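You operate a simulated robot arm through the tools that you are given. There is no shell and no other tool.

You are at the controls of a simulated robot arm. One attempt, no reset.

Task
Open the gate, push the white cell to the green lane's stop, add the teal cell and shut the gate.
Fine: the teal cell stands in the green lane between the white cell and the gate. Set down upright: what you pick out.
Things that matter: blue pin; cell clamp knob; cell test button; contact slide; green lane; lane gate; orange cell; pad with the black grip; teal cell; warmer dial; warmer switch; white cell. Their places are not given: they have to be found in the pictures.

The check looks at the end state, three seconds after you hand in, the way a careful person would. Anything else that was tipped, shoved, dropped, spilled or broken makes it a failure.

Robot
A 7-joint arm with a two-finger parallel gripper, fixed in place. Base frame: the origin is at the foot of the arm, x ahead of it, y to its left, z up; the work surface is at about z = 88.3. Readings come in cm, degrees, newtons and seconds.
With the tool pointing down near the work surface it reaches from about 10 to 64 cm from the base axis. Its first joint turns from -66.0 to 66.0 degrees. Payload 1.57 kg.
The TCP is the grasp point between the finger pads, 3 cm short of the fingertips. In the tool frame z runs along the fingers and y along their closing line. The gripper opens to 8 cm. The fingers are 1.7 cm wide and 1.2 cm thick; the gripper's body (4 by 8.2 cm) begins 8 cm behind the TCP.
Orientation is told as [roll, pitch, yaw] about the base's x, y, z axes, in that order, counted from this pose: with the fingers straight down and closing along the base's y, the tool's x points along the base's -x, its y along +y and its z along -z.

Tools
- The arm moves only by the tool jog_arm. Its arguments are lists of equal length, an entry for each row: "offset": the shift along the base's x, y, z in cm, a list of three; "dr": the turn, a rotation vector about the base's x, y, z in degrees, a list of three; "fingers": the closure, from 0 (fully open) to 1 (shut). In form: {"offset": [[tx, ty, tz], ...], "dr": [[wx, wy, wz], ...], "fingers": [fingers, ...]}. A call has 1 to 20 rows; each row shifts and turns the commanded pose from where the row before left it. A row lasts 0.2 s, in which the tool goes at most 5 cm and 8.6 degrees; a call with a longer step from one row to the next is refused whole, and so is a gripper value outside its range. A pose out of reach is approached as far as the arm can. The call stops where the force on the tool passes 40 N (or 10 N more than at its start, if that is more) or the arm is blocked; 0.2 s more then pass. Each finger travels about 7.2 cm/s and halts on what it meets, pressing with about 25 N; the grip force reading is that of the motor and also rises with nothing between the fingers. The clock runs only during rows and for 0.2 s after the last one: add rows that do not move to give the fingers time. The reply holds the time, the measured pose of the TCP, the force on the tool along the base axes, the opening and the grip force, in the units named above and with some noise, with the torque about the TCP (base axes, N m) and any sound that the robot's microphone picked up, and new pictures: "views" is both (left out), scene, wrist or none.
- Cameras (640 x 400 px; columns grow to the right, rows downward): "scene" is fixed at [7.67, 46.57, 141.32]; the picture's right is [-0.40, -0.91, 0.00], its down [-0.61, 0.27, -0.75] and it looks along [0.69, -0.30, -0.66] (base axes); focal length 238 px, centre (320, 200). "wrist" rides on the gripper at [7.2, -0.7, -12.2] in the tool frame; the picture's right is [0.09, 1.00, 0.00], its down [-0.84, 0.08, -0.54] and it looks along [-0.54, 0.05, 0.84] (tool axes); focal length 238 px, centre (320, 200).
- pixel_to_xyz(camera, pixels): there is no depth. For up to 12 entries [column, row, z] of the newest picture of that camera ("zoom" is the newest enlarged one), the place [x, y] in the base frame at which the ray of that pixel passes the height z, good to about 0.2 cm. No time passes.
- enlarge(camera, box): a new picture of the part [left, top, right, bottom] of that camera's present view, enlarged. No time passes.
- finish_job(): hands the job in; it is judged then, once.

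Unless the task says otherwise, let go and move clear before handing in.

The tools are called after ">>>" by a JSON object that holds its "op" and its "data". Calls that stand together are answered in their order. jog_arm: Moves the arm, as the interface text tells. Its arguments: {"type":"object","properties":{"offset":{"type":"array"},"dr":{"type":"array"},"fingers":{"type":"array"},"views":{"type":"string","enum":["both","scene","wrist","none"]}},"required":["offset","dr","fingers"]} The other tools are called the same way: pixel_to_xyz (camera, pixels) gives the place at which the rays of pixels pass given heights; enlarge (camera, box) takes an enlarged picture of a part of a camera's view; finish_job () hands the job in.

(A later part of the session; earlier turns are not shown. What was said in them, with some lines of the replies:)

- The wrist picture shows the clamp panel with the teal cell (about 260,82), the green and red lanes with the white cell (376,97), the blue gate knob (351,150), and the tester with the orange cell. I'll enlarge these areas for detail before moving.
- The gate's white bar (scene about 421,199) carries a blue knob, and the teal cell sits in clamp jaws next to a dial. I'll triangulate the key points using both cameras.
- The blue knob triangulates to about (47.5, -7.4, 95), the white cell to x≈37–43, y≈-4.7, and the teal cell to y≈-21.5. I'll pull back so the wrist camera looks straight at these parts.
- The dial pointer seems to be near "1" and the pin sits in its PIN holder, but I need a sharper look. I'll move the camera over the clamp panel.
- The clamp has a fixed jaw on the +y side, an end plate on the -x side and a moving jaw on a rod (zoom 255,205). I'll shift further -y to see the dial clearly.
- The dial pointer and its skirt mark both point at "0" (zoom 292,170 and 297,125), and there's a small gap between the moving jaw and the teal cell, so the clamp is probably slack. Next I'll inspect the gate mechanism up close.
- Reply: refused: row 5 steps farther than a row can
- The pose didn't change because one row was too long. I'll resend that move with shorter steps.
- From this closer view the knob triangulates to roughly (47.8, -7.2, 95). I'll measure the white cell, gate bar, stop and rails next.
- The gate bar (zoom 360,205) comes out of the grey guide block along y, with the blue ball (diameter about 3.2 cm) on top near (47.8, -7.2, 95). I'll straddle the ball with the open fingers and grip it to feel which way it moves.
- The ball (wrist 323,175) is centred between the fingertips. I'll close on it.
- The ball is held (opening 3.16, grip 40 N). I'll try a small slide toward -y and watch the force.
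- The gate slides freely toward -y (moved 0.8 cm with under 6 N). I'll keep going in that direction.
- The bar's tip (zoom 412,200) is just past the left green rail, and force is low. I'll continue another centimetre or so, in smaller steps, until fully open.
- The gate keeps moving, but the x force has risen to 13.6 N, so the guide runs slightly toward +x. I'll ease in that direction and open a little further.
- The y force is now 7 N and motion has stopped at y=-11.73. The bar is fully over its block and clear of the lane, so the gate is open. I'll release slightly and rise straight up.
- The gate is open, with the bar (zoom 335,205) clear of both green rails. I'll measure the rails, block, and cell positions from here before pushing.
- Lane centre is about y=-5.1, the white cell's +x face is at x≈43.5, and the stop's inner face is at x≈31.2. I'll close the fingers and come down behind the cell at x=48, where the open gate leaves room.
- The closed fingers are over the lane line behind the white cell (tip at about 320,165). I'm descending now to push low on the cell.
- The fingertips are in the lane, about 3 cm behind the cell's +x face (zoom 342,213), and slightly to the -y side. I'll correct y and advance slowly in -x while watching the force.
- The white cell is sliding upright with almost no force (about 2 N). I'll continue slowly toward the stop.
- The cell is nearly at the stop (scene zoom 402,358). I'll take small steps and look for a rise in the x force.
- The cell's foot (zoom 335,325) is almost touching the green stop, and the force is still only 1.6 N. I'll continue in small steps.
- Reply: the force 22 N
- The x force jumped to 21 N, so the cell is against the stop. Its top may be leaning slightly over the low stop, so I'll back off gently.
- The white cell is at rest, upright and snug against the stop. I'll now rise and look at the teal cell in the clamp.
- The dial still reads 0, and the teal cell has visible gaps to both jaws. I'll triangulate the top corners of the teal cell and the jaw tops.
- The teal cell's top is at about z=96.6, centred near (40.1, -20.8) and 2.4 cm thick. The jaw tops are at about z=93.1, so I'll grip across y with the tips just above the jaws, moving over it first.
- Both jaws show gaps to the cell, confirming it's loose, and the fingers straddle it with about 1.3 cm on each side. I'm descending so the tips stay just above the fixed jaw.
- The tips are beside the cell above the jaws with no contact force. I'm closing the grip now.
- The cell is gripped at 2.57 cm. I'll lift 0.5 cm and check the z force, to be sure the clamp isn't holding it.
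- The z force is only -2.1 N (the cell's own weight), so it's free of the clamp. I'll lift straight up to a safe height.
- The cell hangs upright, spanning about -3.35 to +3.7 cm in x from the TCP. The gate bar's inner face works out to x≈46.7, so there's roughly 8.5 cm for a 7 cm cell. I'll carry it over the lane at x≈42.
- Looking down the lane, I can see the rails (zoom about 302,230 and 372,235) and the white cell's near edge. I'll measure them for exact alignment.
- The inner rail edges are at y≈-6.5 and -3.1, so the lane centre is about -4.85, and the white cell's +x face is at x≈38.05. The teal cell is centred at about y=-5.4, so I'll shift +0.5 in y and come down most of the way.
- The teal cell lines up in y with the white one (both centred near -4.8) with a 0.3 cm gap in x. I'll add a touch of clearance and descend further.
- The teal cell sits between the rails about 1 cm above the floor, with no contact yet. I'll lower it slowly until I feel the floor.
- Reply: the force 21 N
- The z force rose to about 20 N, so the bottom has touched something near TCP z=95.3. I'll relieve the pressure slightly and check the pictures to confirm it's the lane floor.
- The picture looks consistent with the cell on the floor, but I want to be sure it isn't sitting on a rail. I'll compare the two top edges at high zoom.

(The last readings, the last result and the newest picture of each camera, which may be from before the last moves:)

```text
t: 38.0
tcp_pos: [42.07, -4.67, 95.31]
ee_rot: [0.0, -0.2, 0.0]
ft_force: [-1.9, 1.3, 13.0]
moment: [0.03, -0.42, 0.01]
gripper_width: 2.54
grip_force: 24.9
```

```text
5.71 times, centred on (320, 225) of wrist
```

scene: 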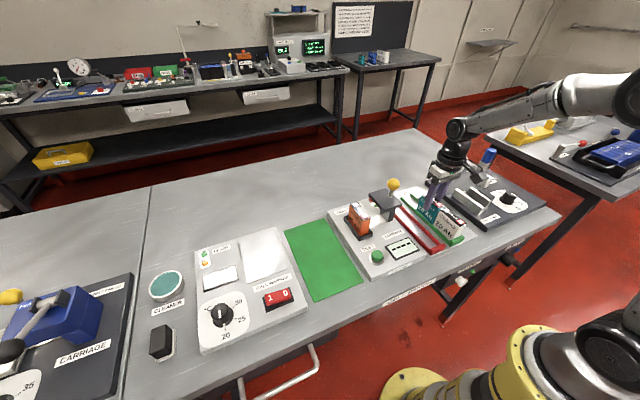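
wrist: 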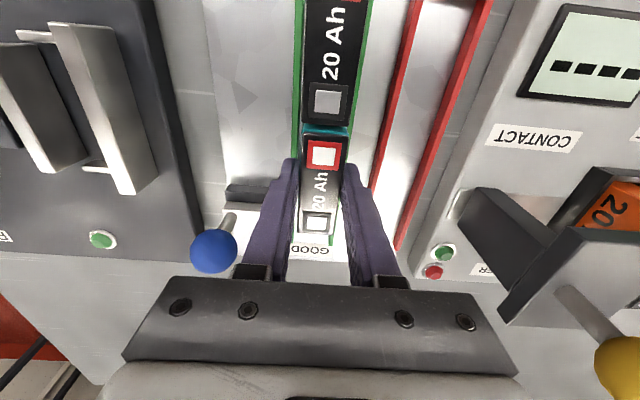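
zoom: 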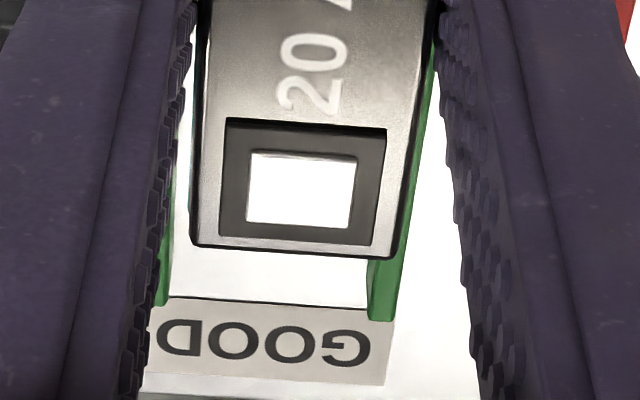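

In the wrist zoom, the teal top edge (231 px) is slightly smaller than the white top edge (243 px), and the two top edges are collinear in the scene zoom. So both cells stand at the same height on the floor. I'll ease the pressure and release.

>>> {"op": "jog_arm", "data": {"offset": [[0, 0, 0.1], [0, 0, 0], [0, 0, 0], [0, 0, 0], [0, 0, 0]], "dr": [[0, 0, 0], [0, 0, 0], [0, 0, 0], [0, 0, 0], [0, 0, 0]], "fingers": [1, 0.66, 0.6, 0.5, 0.45], "views": "both"}}

>>> {"op": "enlarge", "data": {"camera": "scene", "box": [420, 185, 470, 235]}}

>>> {"op": "enlarge", "data": {"camera": "wrist", "box": [260, 60, 380, 260]}}

```text
t: 39.2
tcp_pos: [42.0, -4.78, 95.32]
ee_rot: [0.1, 0.0, 0.0]
ft_force: [-0.6, 0.4, -0.4]
moment: [0.01, -0.02, 0.01]
gripper_width: 4.4
grip_force: 0.0
```

scene: 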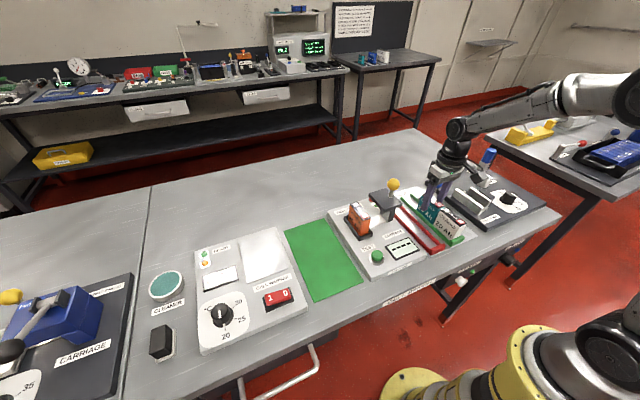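
wrist: 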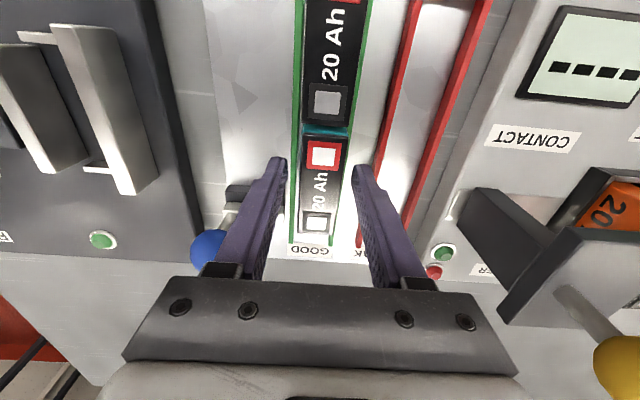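

```text
8.00 times, centred on (445, 210) of scene
```

zoom: 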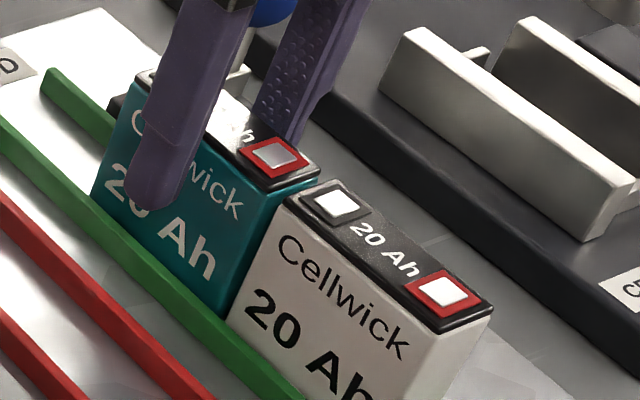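

```text
2.00 times, centred on (320, 160) of wrist
```

zoom: 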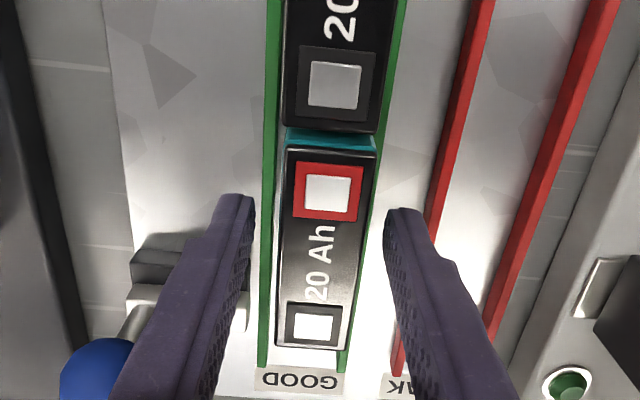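

The teal cell stays upright in the lane after release, and forces are near zero. I'm rising straight up.

>>> {"op": "jog_arm", "data": {"offset": [[0, 0, 2], [0, 0, 3], [0, 0, 4], [0, 0, 3], [0, 0, 0]], "dr": [[0, 0, 0], [0, 0, 0], [0, 0, 0], [0, 0, 0], [0, 0, 0]], "fingers": [0.45, 0.45, 0.45, 0.45, 0.45], "views": "both"}}

>>> {"op": "enlarge", "data": {"camera": "wrist", "box": [220, 40, 420, 220]}}

>>> {"op": "enlarge", "data": {"camera": "scene", "box": [400, 160, 480, 250]}}

```text
t: 40.4
tcp_pos: [42.02, -4.85, 107.4]
ee_rot: [0.0, 0.0, 0.0]
ft_force: [-0.3, 0.7, -0.1]
moment: [-0.02, 0.02, -0.01]
gripper_width: 4.39
grip_force: 0.0
```

scene: 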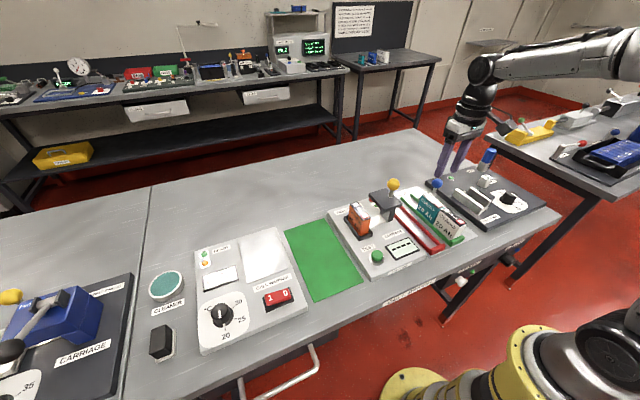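
wrist: 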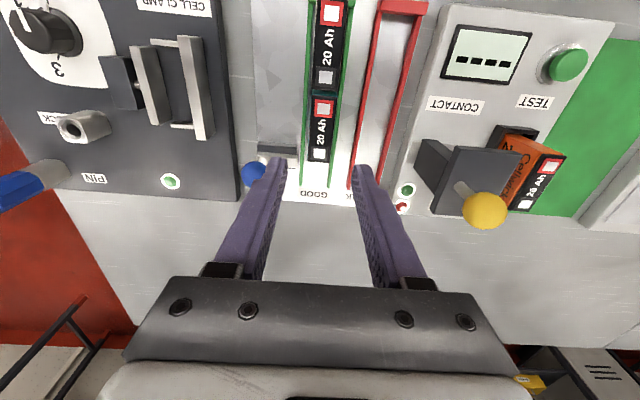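

```text
2.22 times, centred on (320, 130) of wrist
```

zoom: 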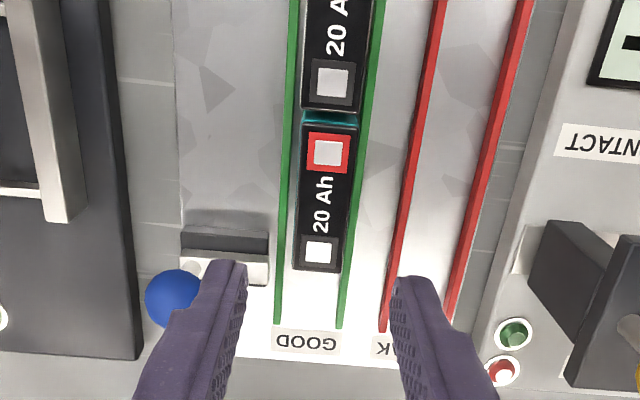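

```text
4.44 times, centred on (440, 205) of scene
```

zoom: 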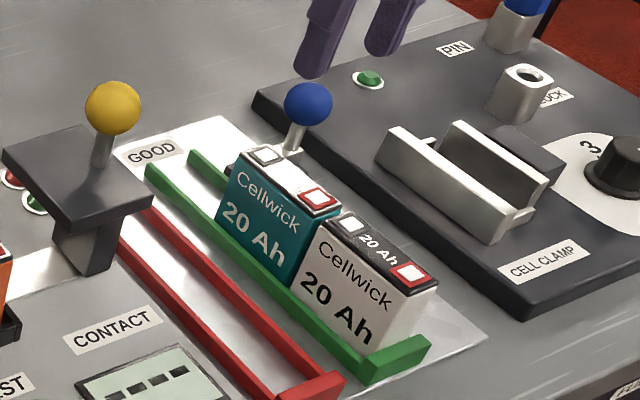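

Both cells stand in the lane and the teal cell's +x face (x≈45.7) clears the gate bar (x≈46.9) by about 1 cm. I'll go back above the blue ball, at about (47.75, -11.85).

>>> {"op": "jog_arm", "data": {"offset": [[3, -3.5, 0], [2.7, -3.4, 0], [0, 0, -3], [0, 0, -3], [0, 0, 0]], "dr": [[0, 0, 0], [0, 0, 0], [0, 0, 0], [0, 0, 0], [0, 0, 0]], "fingers": [0.4, 0.4, 0.4, 0.4, 0.4], "views": "both"}}

>>> {"op": "enlarge", "data": {"camera": "wrist", "box": [220, 40, 420, 220]}}

```text
t: 41.6
tcp_pos: [47.49, -11.7, 101.55]
ee_rot: [0.0, 0.0, 0.0]
ft_force: [0.3, -0.4, -0.1]
moment: [0.02, 0.0, 0.0]
gripper_width: 4.77
grip_force: 0.1
```

scene: 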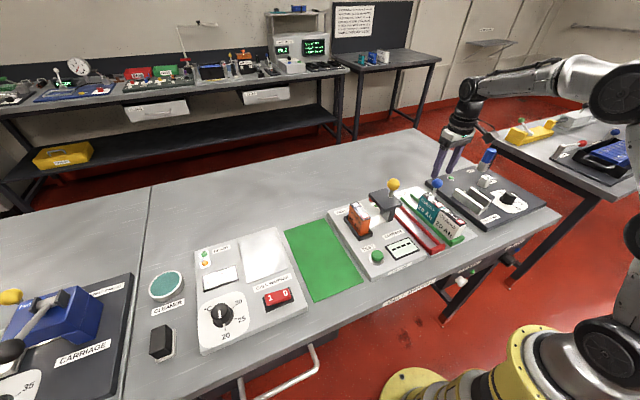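
wrist: 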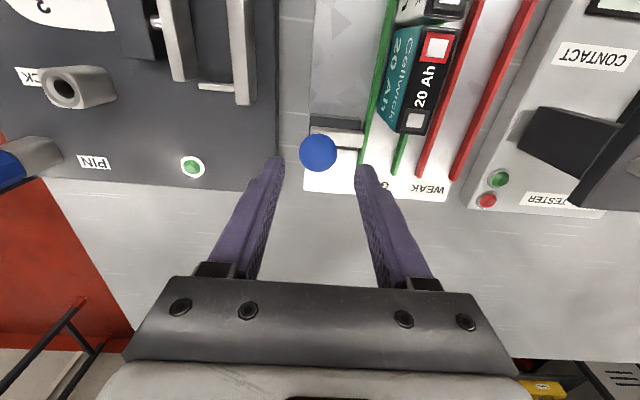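

```text
2.22 times, centred on (320, 130) of wrist
```

zoom: 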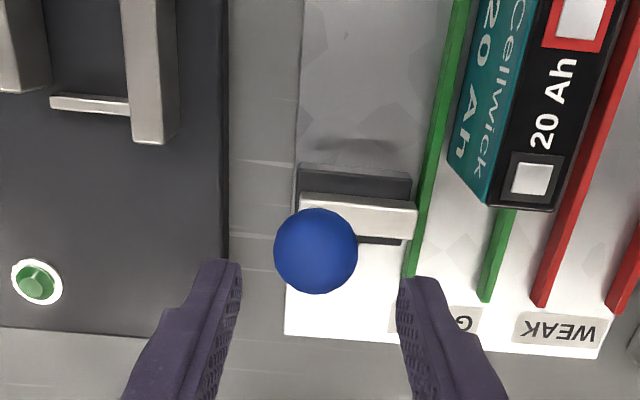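

The ball is at about (47.65, -11.88), right between the fingers. I'll fine-tune, descend and grip it.

>>> {"op": "jog_arm", "data": {"offset": [[0.1, -0.1, -2], [0, 0, -2], [0, 0, -0.9], [0, 0, 0], [0, 0, 0], [0, 0, 0], [0, 0, 0]], "dr": [[0, 0, 0], [0, 0, 0], [0, 0, 0], [0, 0, 0], [0, 0, 0], [0, 0, 0], [0, 0, 0]], "fingers": [0.4, 0.4, 0.4, 0.4, 0.55, 1, 1], "views": "wrist"}}

```text
t: 43.2
tcp_pos: [47.53, -11.82, 96.59]
ee_rot: [0.0, 0.0, 0.0]
ft_force: [0.4, -0.7, -1.7]
moment: [-0.02, -0.18, -0.04]
gripper_width: 3.13
grip_force: 40.0
```

wrist: 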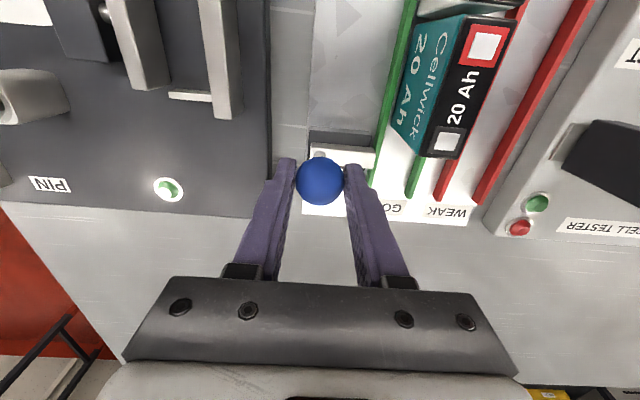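

The ball is gripped (3.13 cm). I'll slide the gate back toward +y in two stages.

>>> {"op": "jog_arm", "data": {"offset": [[0.02, 0.5, 0], [0.02, 0.5, 0], [0.01, 0.5, 0], [0.01, 0.5, 0], [0.01, 0.5, 0], [0, 0, 0]], "dr": [[0, 0, 0], [0, 0, 0], [0, 0, 0], [0, 0, 0], [0, 0, 0], [0, 0, 0]], "fingers": [1, 1, 1, 1, 1, 1], "views": "wrist"}}

>>> {"op": "enlarge", "data": {"camera": "wrist", "box": [260, 60, 460, 220]}}

```text
t: 44.6
tcp_pos: [47.58, -9.28, 96.45]
ee_rot: [0.1, 0.2, 0.0]
ft_force: [-19.5, -1.3, 9.9]
moment: [-0.08, 0.06, 0.04]
gripper_width: 3.16
grip_force: 40.5
```

wrist: 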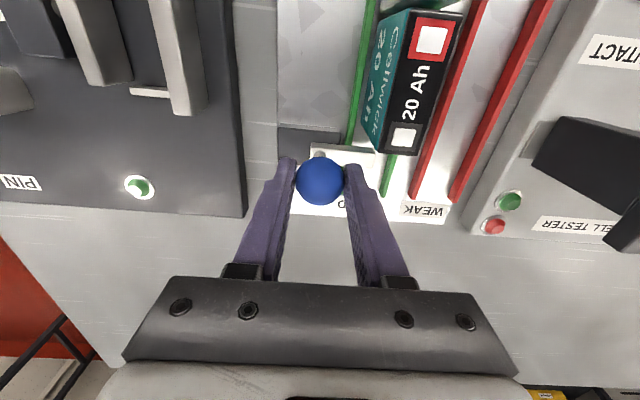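

```text
2.50 times, centred on (360, 140) of wrist
```

zoom: 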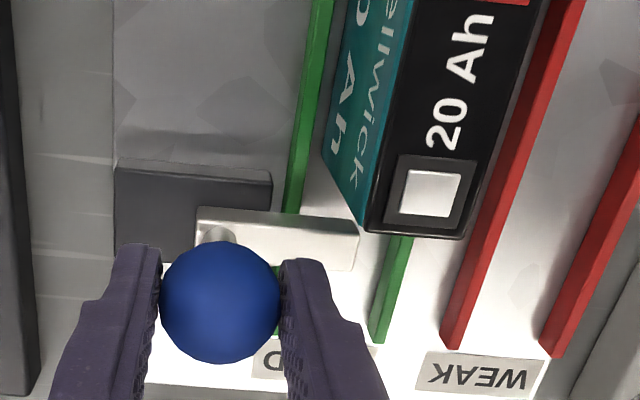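

The x force is -19.5 N, so the guide runs slightly toward -x as it closes. I'll relieve x and continue along that line.

>>> {"op": "jog_arm", "data": {"offset": [[-0.15, 0, 0], [-0.02, 0.4, 0], [-0.02, 0.4, 0], [-0.02, 0.4, 0], [0, 0, 0]], "dr": [[0, 0, 0], [0, 0, 0], [0, 0, 0], [0, 0, 0], [0, 0, 0]], "fingers": [1, 1, 1, 1, 1], "views": "wrist"}}

>>> {"op": "enlarge", "data": {"camera": "wrist", "box": [260, 60, 460, 220]}}

```text
t: 45.8
tcp_pos: [47.67, -7.99, 96.46]
ee_rot: [0.0, -0.2, 0.0]
ft_force: [-0.9, -0.3, 5.4]
moment: [-0.03, -0.2, 0.0]
gripper_width: 3.15
grip_force: 40.0
```

wrist: 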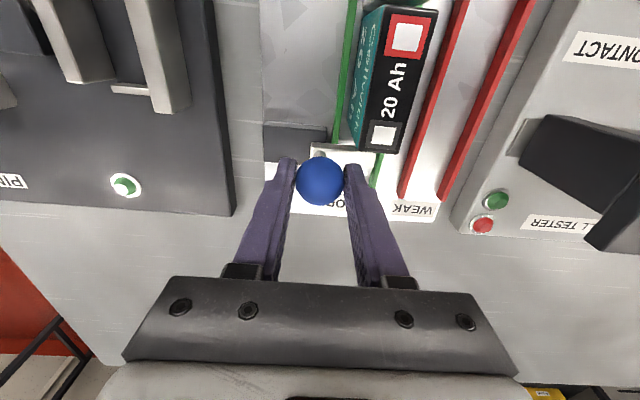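

```text
2.50 times, centred on (360, 140) of wrist
```

zoom: 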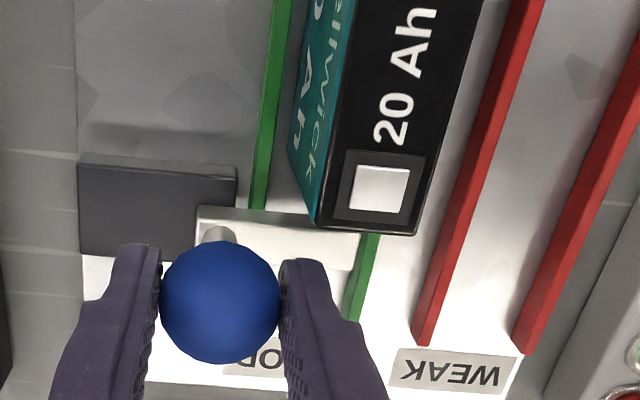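

The force is low again and the bar is almost across the lane. I'll close the last 0.8 cm, watching for the end stop.

>>> {"op": "jog_arm", "data": {"offset": [[-0.01, 0.3, 0], [-0.01, 0.3, 0], [0, 0.2, 0], [0, 0.15, 0], [0, 0, 0]], "dr": [[0, 0, 0], [0, 0, 0], [0, 0, 0], [0, 0, 0], [0, 0, 0]], "fingers": [1, 1, 1, 1, 1], "views": "wrist"}}

>>> {"op": "enlarge", "data": {"camera": "wrist", "box": [260, 60, 460, 220]}}

```text
t: 47.0
tcp_pos: [47.67, -7.18, 96.51]
ee_rot: [-0.1, -0.2, 0.1]
ft_force: [13.8, -3.9, 0.8]
moment: [-0.06, -0.14, -0.08]
gripper_width: 3.14
grip_force: 40.2
```

wrist: 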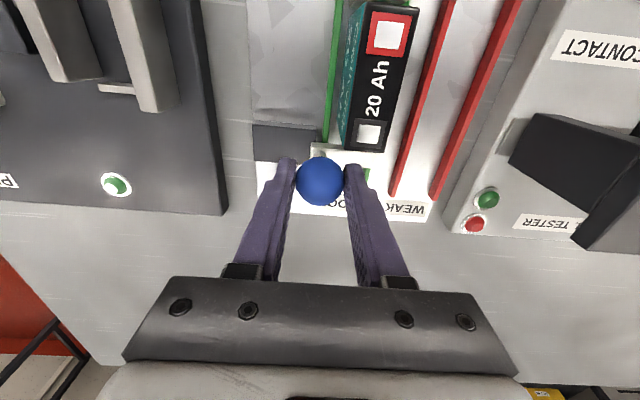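

```text
2.50 times, centred on (360, 140) of wrist
```

zoom: 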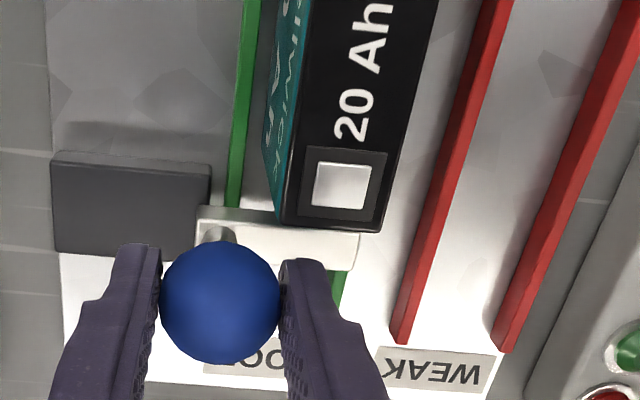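

The knob is back at y=-7.18, essentially its original closed position, with -3.9 N in y. I'll relieve x and nudge a little more to be sure it's against its end stop.

>>> {"op": "jog_arm", "data": {"offset": [[0.1, 0, 0], [0, 0.15, 0], [0, 0.1, 0], [0, 0, 0]], "dr": [[0, 0, 0], [0, 0, 0], [0, 0, 0], [0, 0, 0]], "fingers": [1, 1, 1, 1], "views": "wrist"}}

>>> {"op": "enlarge", "data": {"camera": "wrist", "box": [260, 60, 460, 220]}}

```text
t: 48.0
tcp_pos: [47.64, -7.22, 96.47]
ee_rot: [-0.2, -0.1, 0.1]
ft_force: [10.1, -24.7, 4.4]
moment: [-0.2, 0.08, -0.12]
gripper_width: 3.13
grip_force: 40.4
```

wrist: 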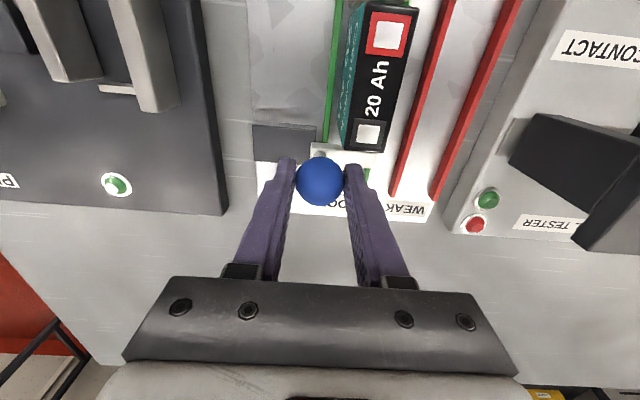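

```text
2.50 times, centred on (360, 140) of wrist
```

zoom: 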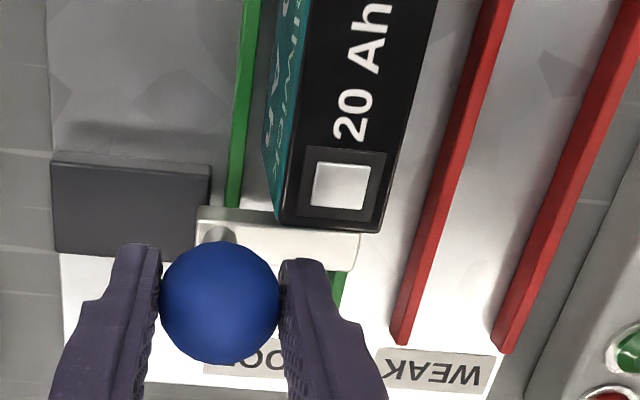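

The y force climbed to -24.7 N without movement, so the gate is against its closed stop. I'll unload gently, release the ball, and rise straight up.

>>> {"op": "jog_arm", "data": {"offset": [[0.05, -0.2, 0], [0, 0, 0], [0, 0, 0], [0, 0, 0], [0, 0, 0], [0, 0, 2], [0, 0, 4], [0, 0, 4.5], [0, 0, 0]], "dr": [[0, 0, 0], [0, 0, 0], [0, 0, 0], [0, 0, 0], [0, 0, 0], [0, 0, 0], [0, 0, 0], [0, 0, 0], [0, 0, 0]], "fingers": [1, 1, 0.55, 0.4, 0.4, 0.4, 0.4, 0.4, 0.4], "views": "both"}}

>>> {"op": "enlarge", "data": {"camera": "wrist", "box": [240, 20, 440, 200]}}

>>> {"op": "enlarge", "data": {"camera": "scene", "box": [390, 160, 480, 250]}}

```text
t: 50.0
tcp_pos: [47.54, -7.16, 107.0]
ee_rot: [0.0, 0.0, 0.0]
ft_force: [-0.6, 0.4, 0.0]
moment: [0.03, 0.0, 0.04]
gripper_width: 4.8
grip_force: 0.2
```

scene: 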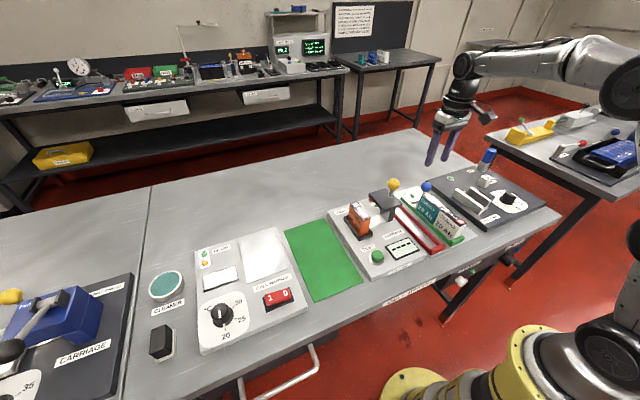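
wrist: 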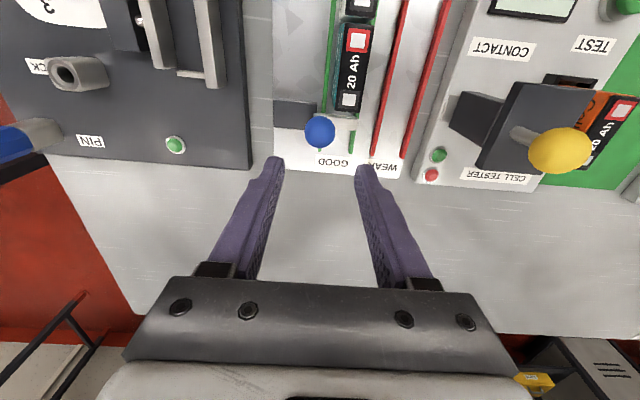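

```text
2.22 times, centred on (340, 110) of wrist
```

zoom: 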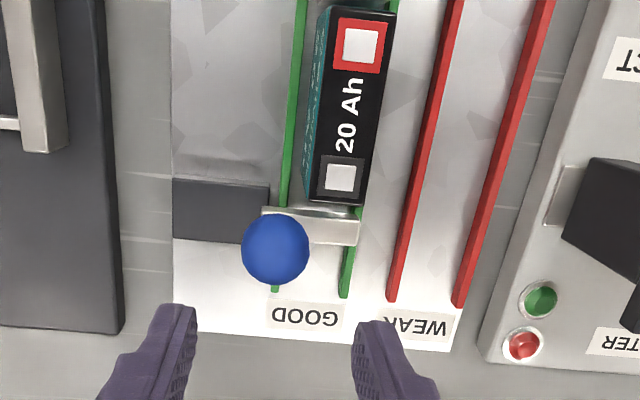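

```text
4.44 times, centred on (435, 205) of scene
```

zoom: 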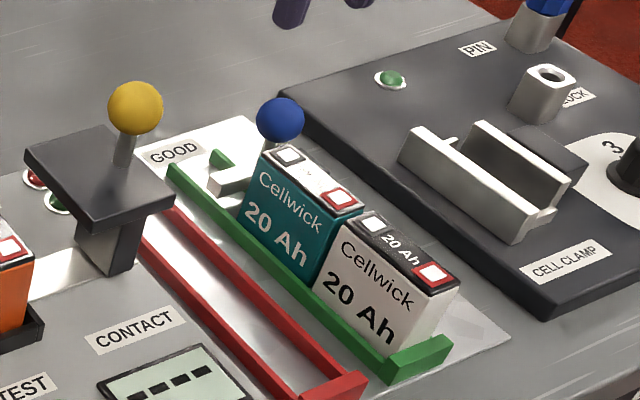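

The gate bar spans the lane behind the teal cell, and both cells stand upright. I'll pull back to check the white cell's contact with the stop from above.

>>> {"op": "jog_arm", "data": {"offset": [[-4, 0.5, 0.5], [-4.5, 0.5, 0.5], [-4.5, 0.5, 0], [-4.5, 0.5, 0], [-3, 0, 0], [0, 0, 0]], "dr": [[0, 0, 0], [0, 0, 0], [0, 0, 0], [0, 0, 0], [0, 0, 0], [0, 0, 0]], "fingers": [0.2, 0, 0, 0, 0, 0], "views": "both"}}

>>> {"op": "enlarge", "data": {"camera": "wrist", "box": [280, 110, 400, 250]}}

>>> {"op": "enlarge", "data": {"camera": "scene", "box": [430, 200, 480, 250]}}

```text
t: 51.4
tcp_pos: [27.13, -5.25, 108.04]
ee_rot: [0.0, 0.0, 0.0]
ft_force: [1.0, 0.4, -0.8]
moment: [0.02, 0.0, -0.01]
gripper_width: 8.0
grip_force: 0.1
```

scene: 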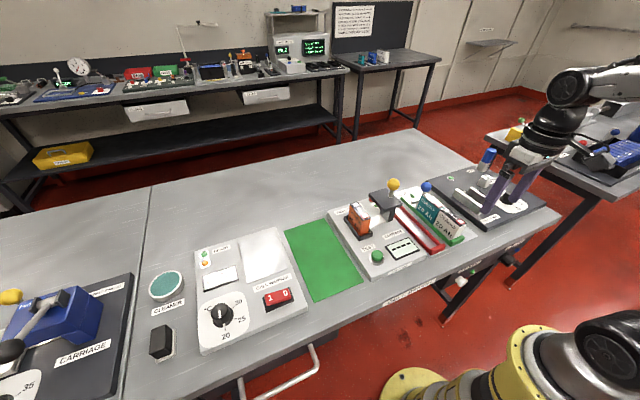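
wrist: 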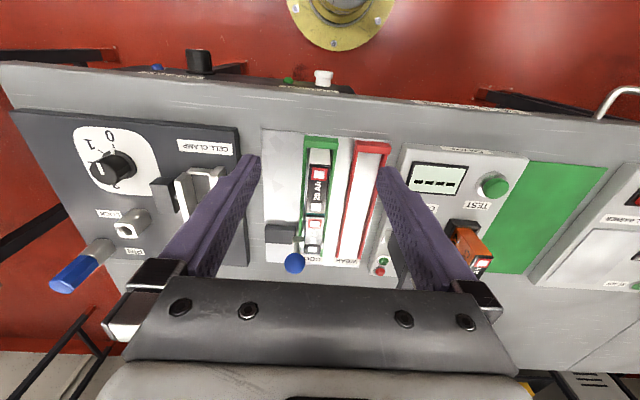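

```text
2.86 times, centred on (340, 180) of wrist
```

zoom: 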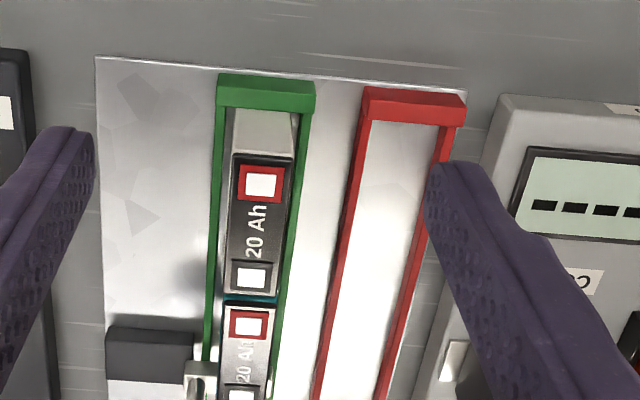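

```text
8.00 times, centred on (455, 225) of scene
```

zoom: 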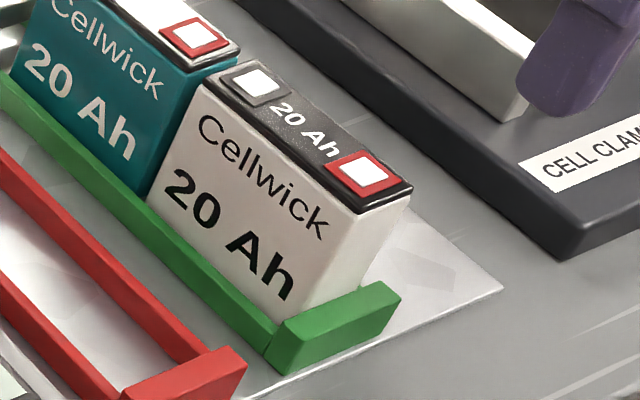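

In both views the white cell's foot meets the green stop (wrist zoom 262,110; scene zoom 300,310). I'll take one tighter look at that contact and the gate before handing in.

>>> {"op": "enlarge", "data": {"camera": "wrist", "box": [295, 130, 345, 180]}}

>>> {"op": "enlarge", "data": {"camera": "wrist", "box": [260, 200, 350, 280]}}

>>> {"op": "enlarge", "data": {"camera": "scene", "box": [340, 150, 560, 290]}}

```text
8.00 times, centred on (320, 155) of wrist
```

zoom: 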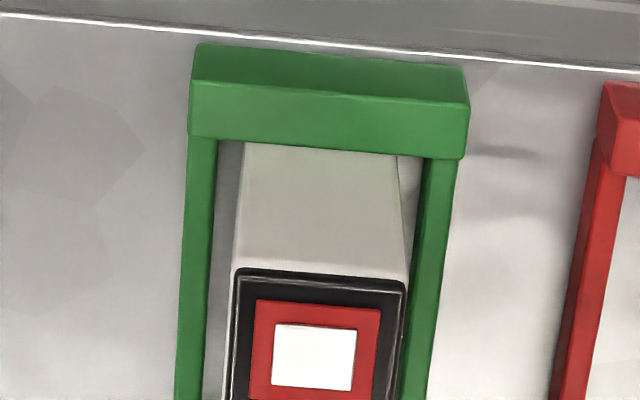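

```text
5.00 times, centred on (305, 240) of wrist
```

zoom: 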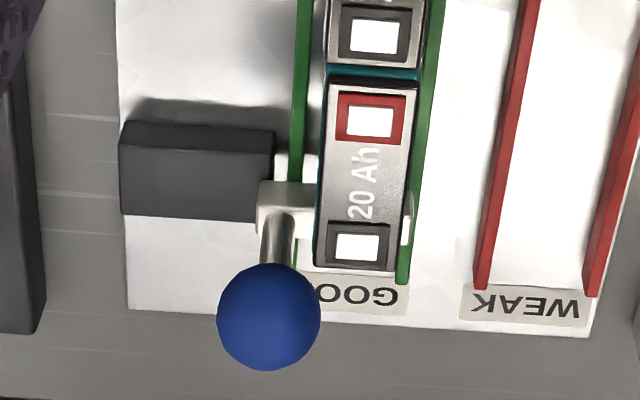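

```text
2.86 times, centred on (450, 220) of scene
```

zoom: 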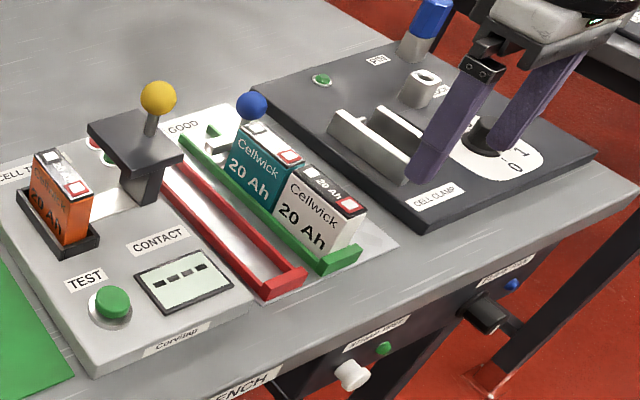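

The white cell's face runs flush down into the stop with no floor visible between them. The teal cell stands between it and the closed gate, and the orange cell, contact slide, pin and dial look undisturbed. The arm is clear and holding nothing, so I'm handing in.

>>> {"op": "finish_job", "data": {}}

```text
The job is handed in.
```

The job is handed in. The white cell is against the green lane's stop, the teal cell stands upright behind it, and the gate is shut. I haven't seen the judge's result.

- **Gate:** it slid open and later shut again by its blue knob. On closing, it pressed against its end stop at the same place it started from.
- **White cell:** I pushed it along the lane until it met the stop. It leaned slightly over the low stop at the end of the push, then settled upright when I backed off. The last pictures show no gap between it and the stop.
- **Teal cell:** the clamp dial already read 0 and the cell lifted out freely, so I didn't touch the clamp knob or the pin. It stands on the lane floor level with the white cell, with a small gap to it and about 1 cm to the gate.
- **Everything else:** in the last pictures the orange cell, contact slide, pin and clamp dial look as they did at the start. The gripper was empty and well above the bench when I handed in.
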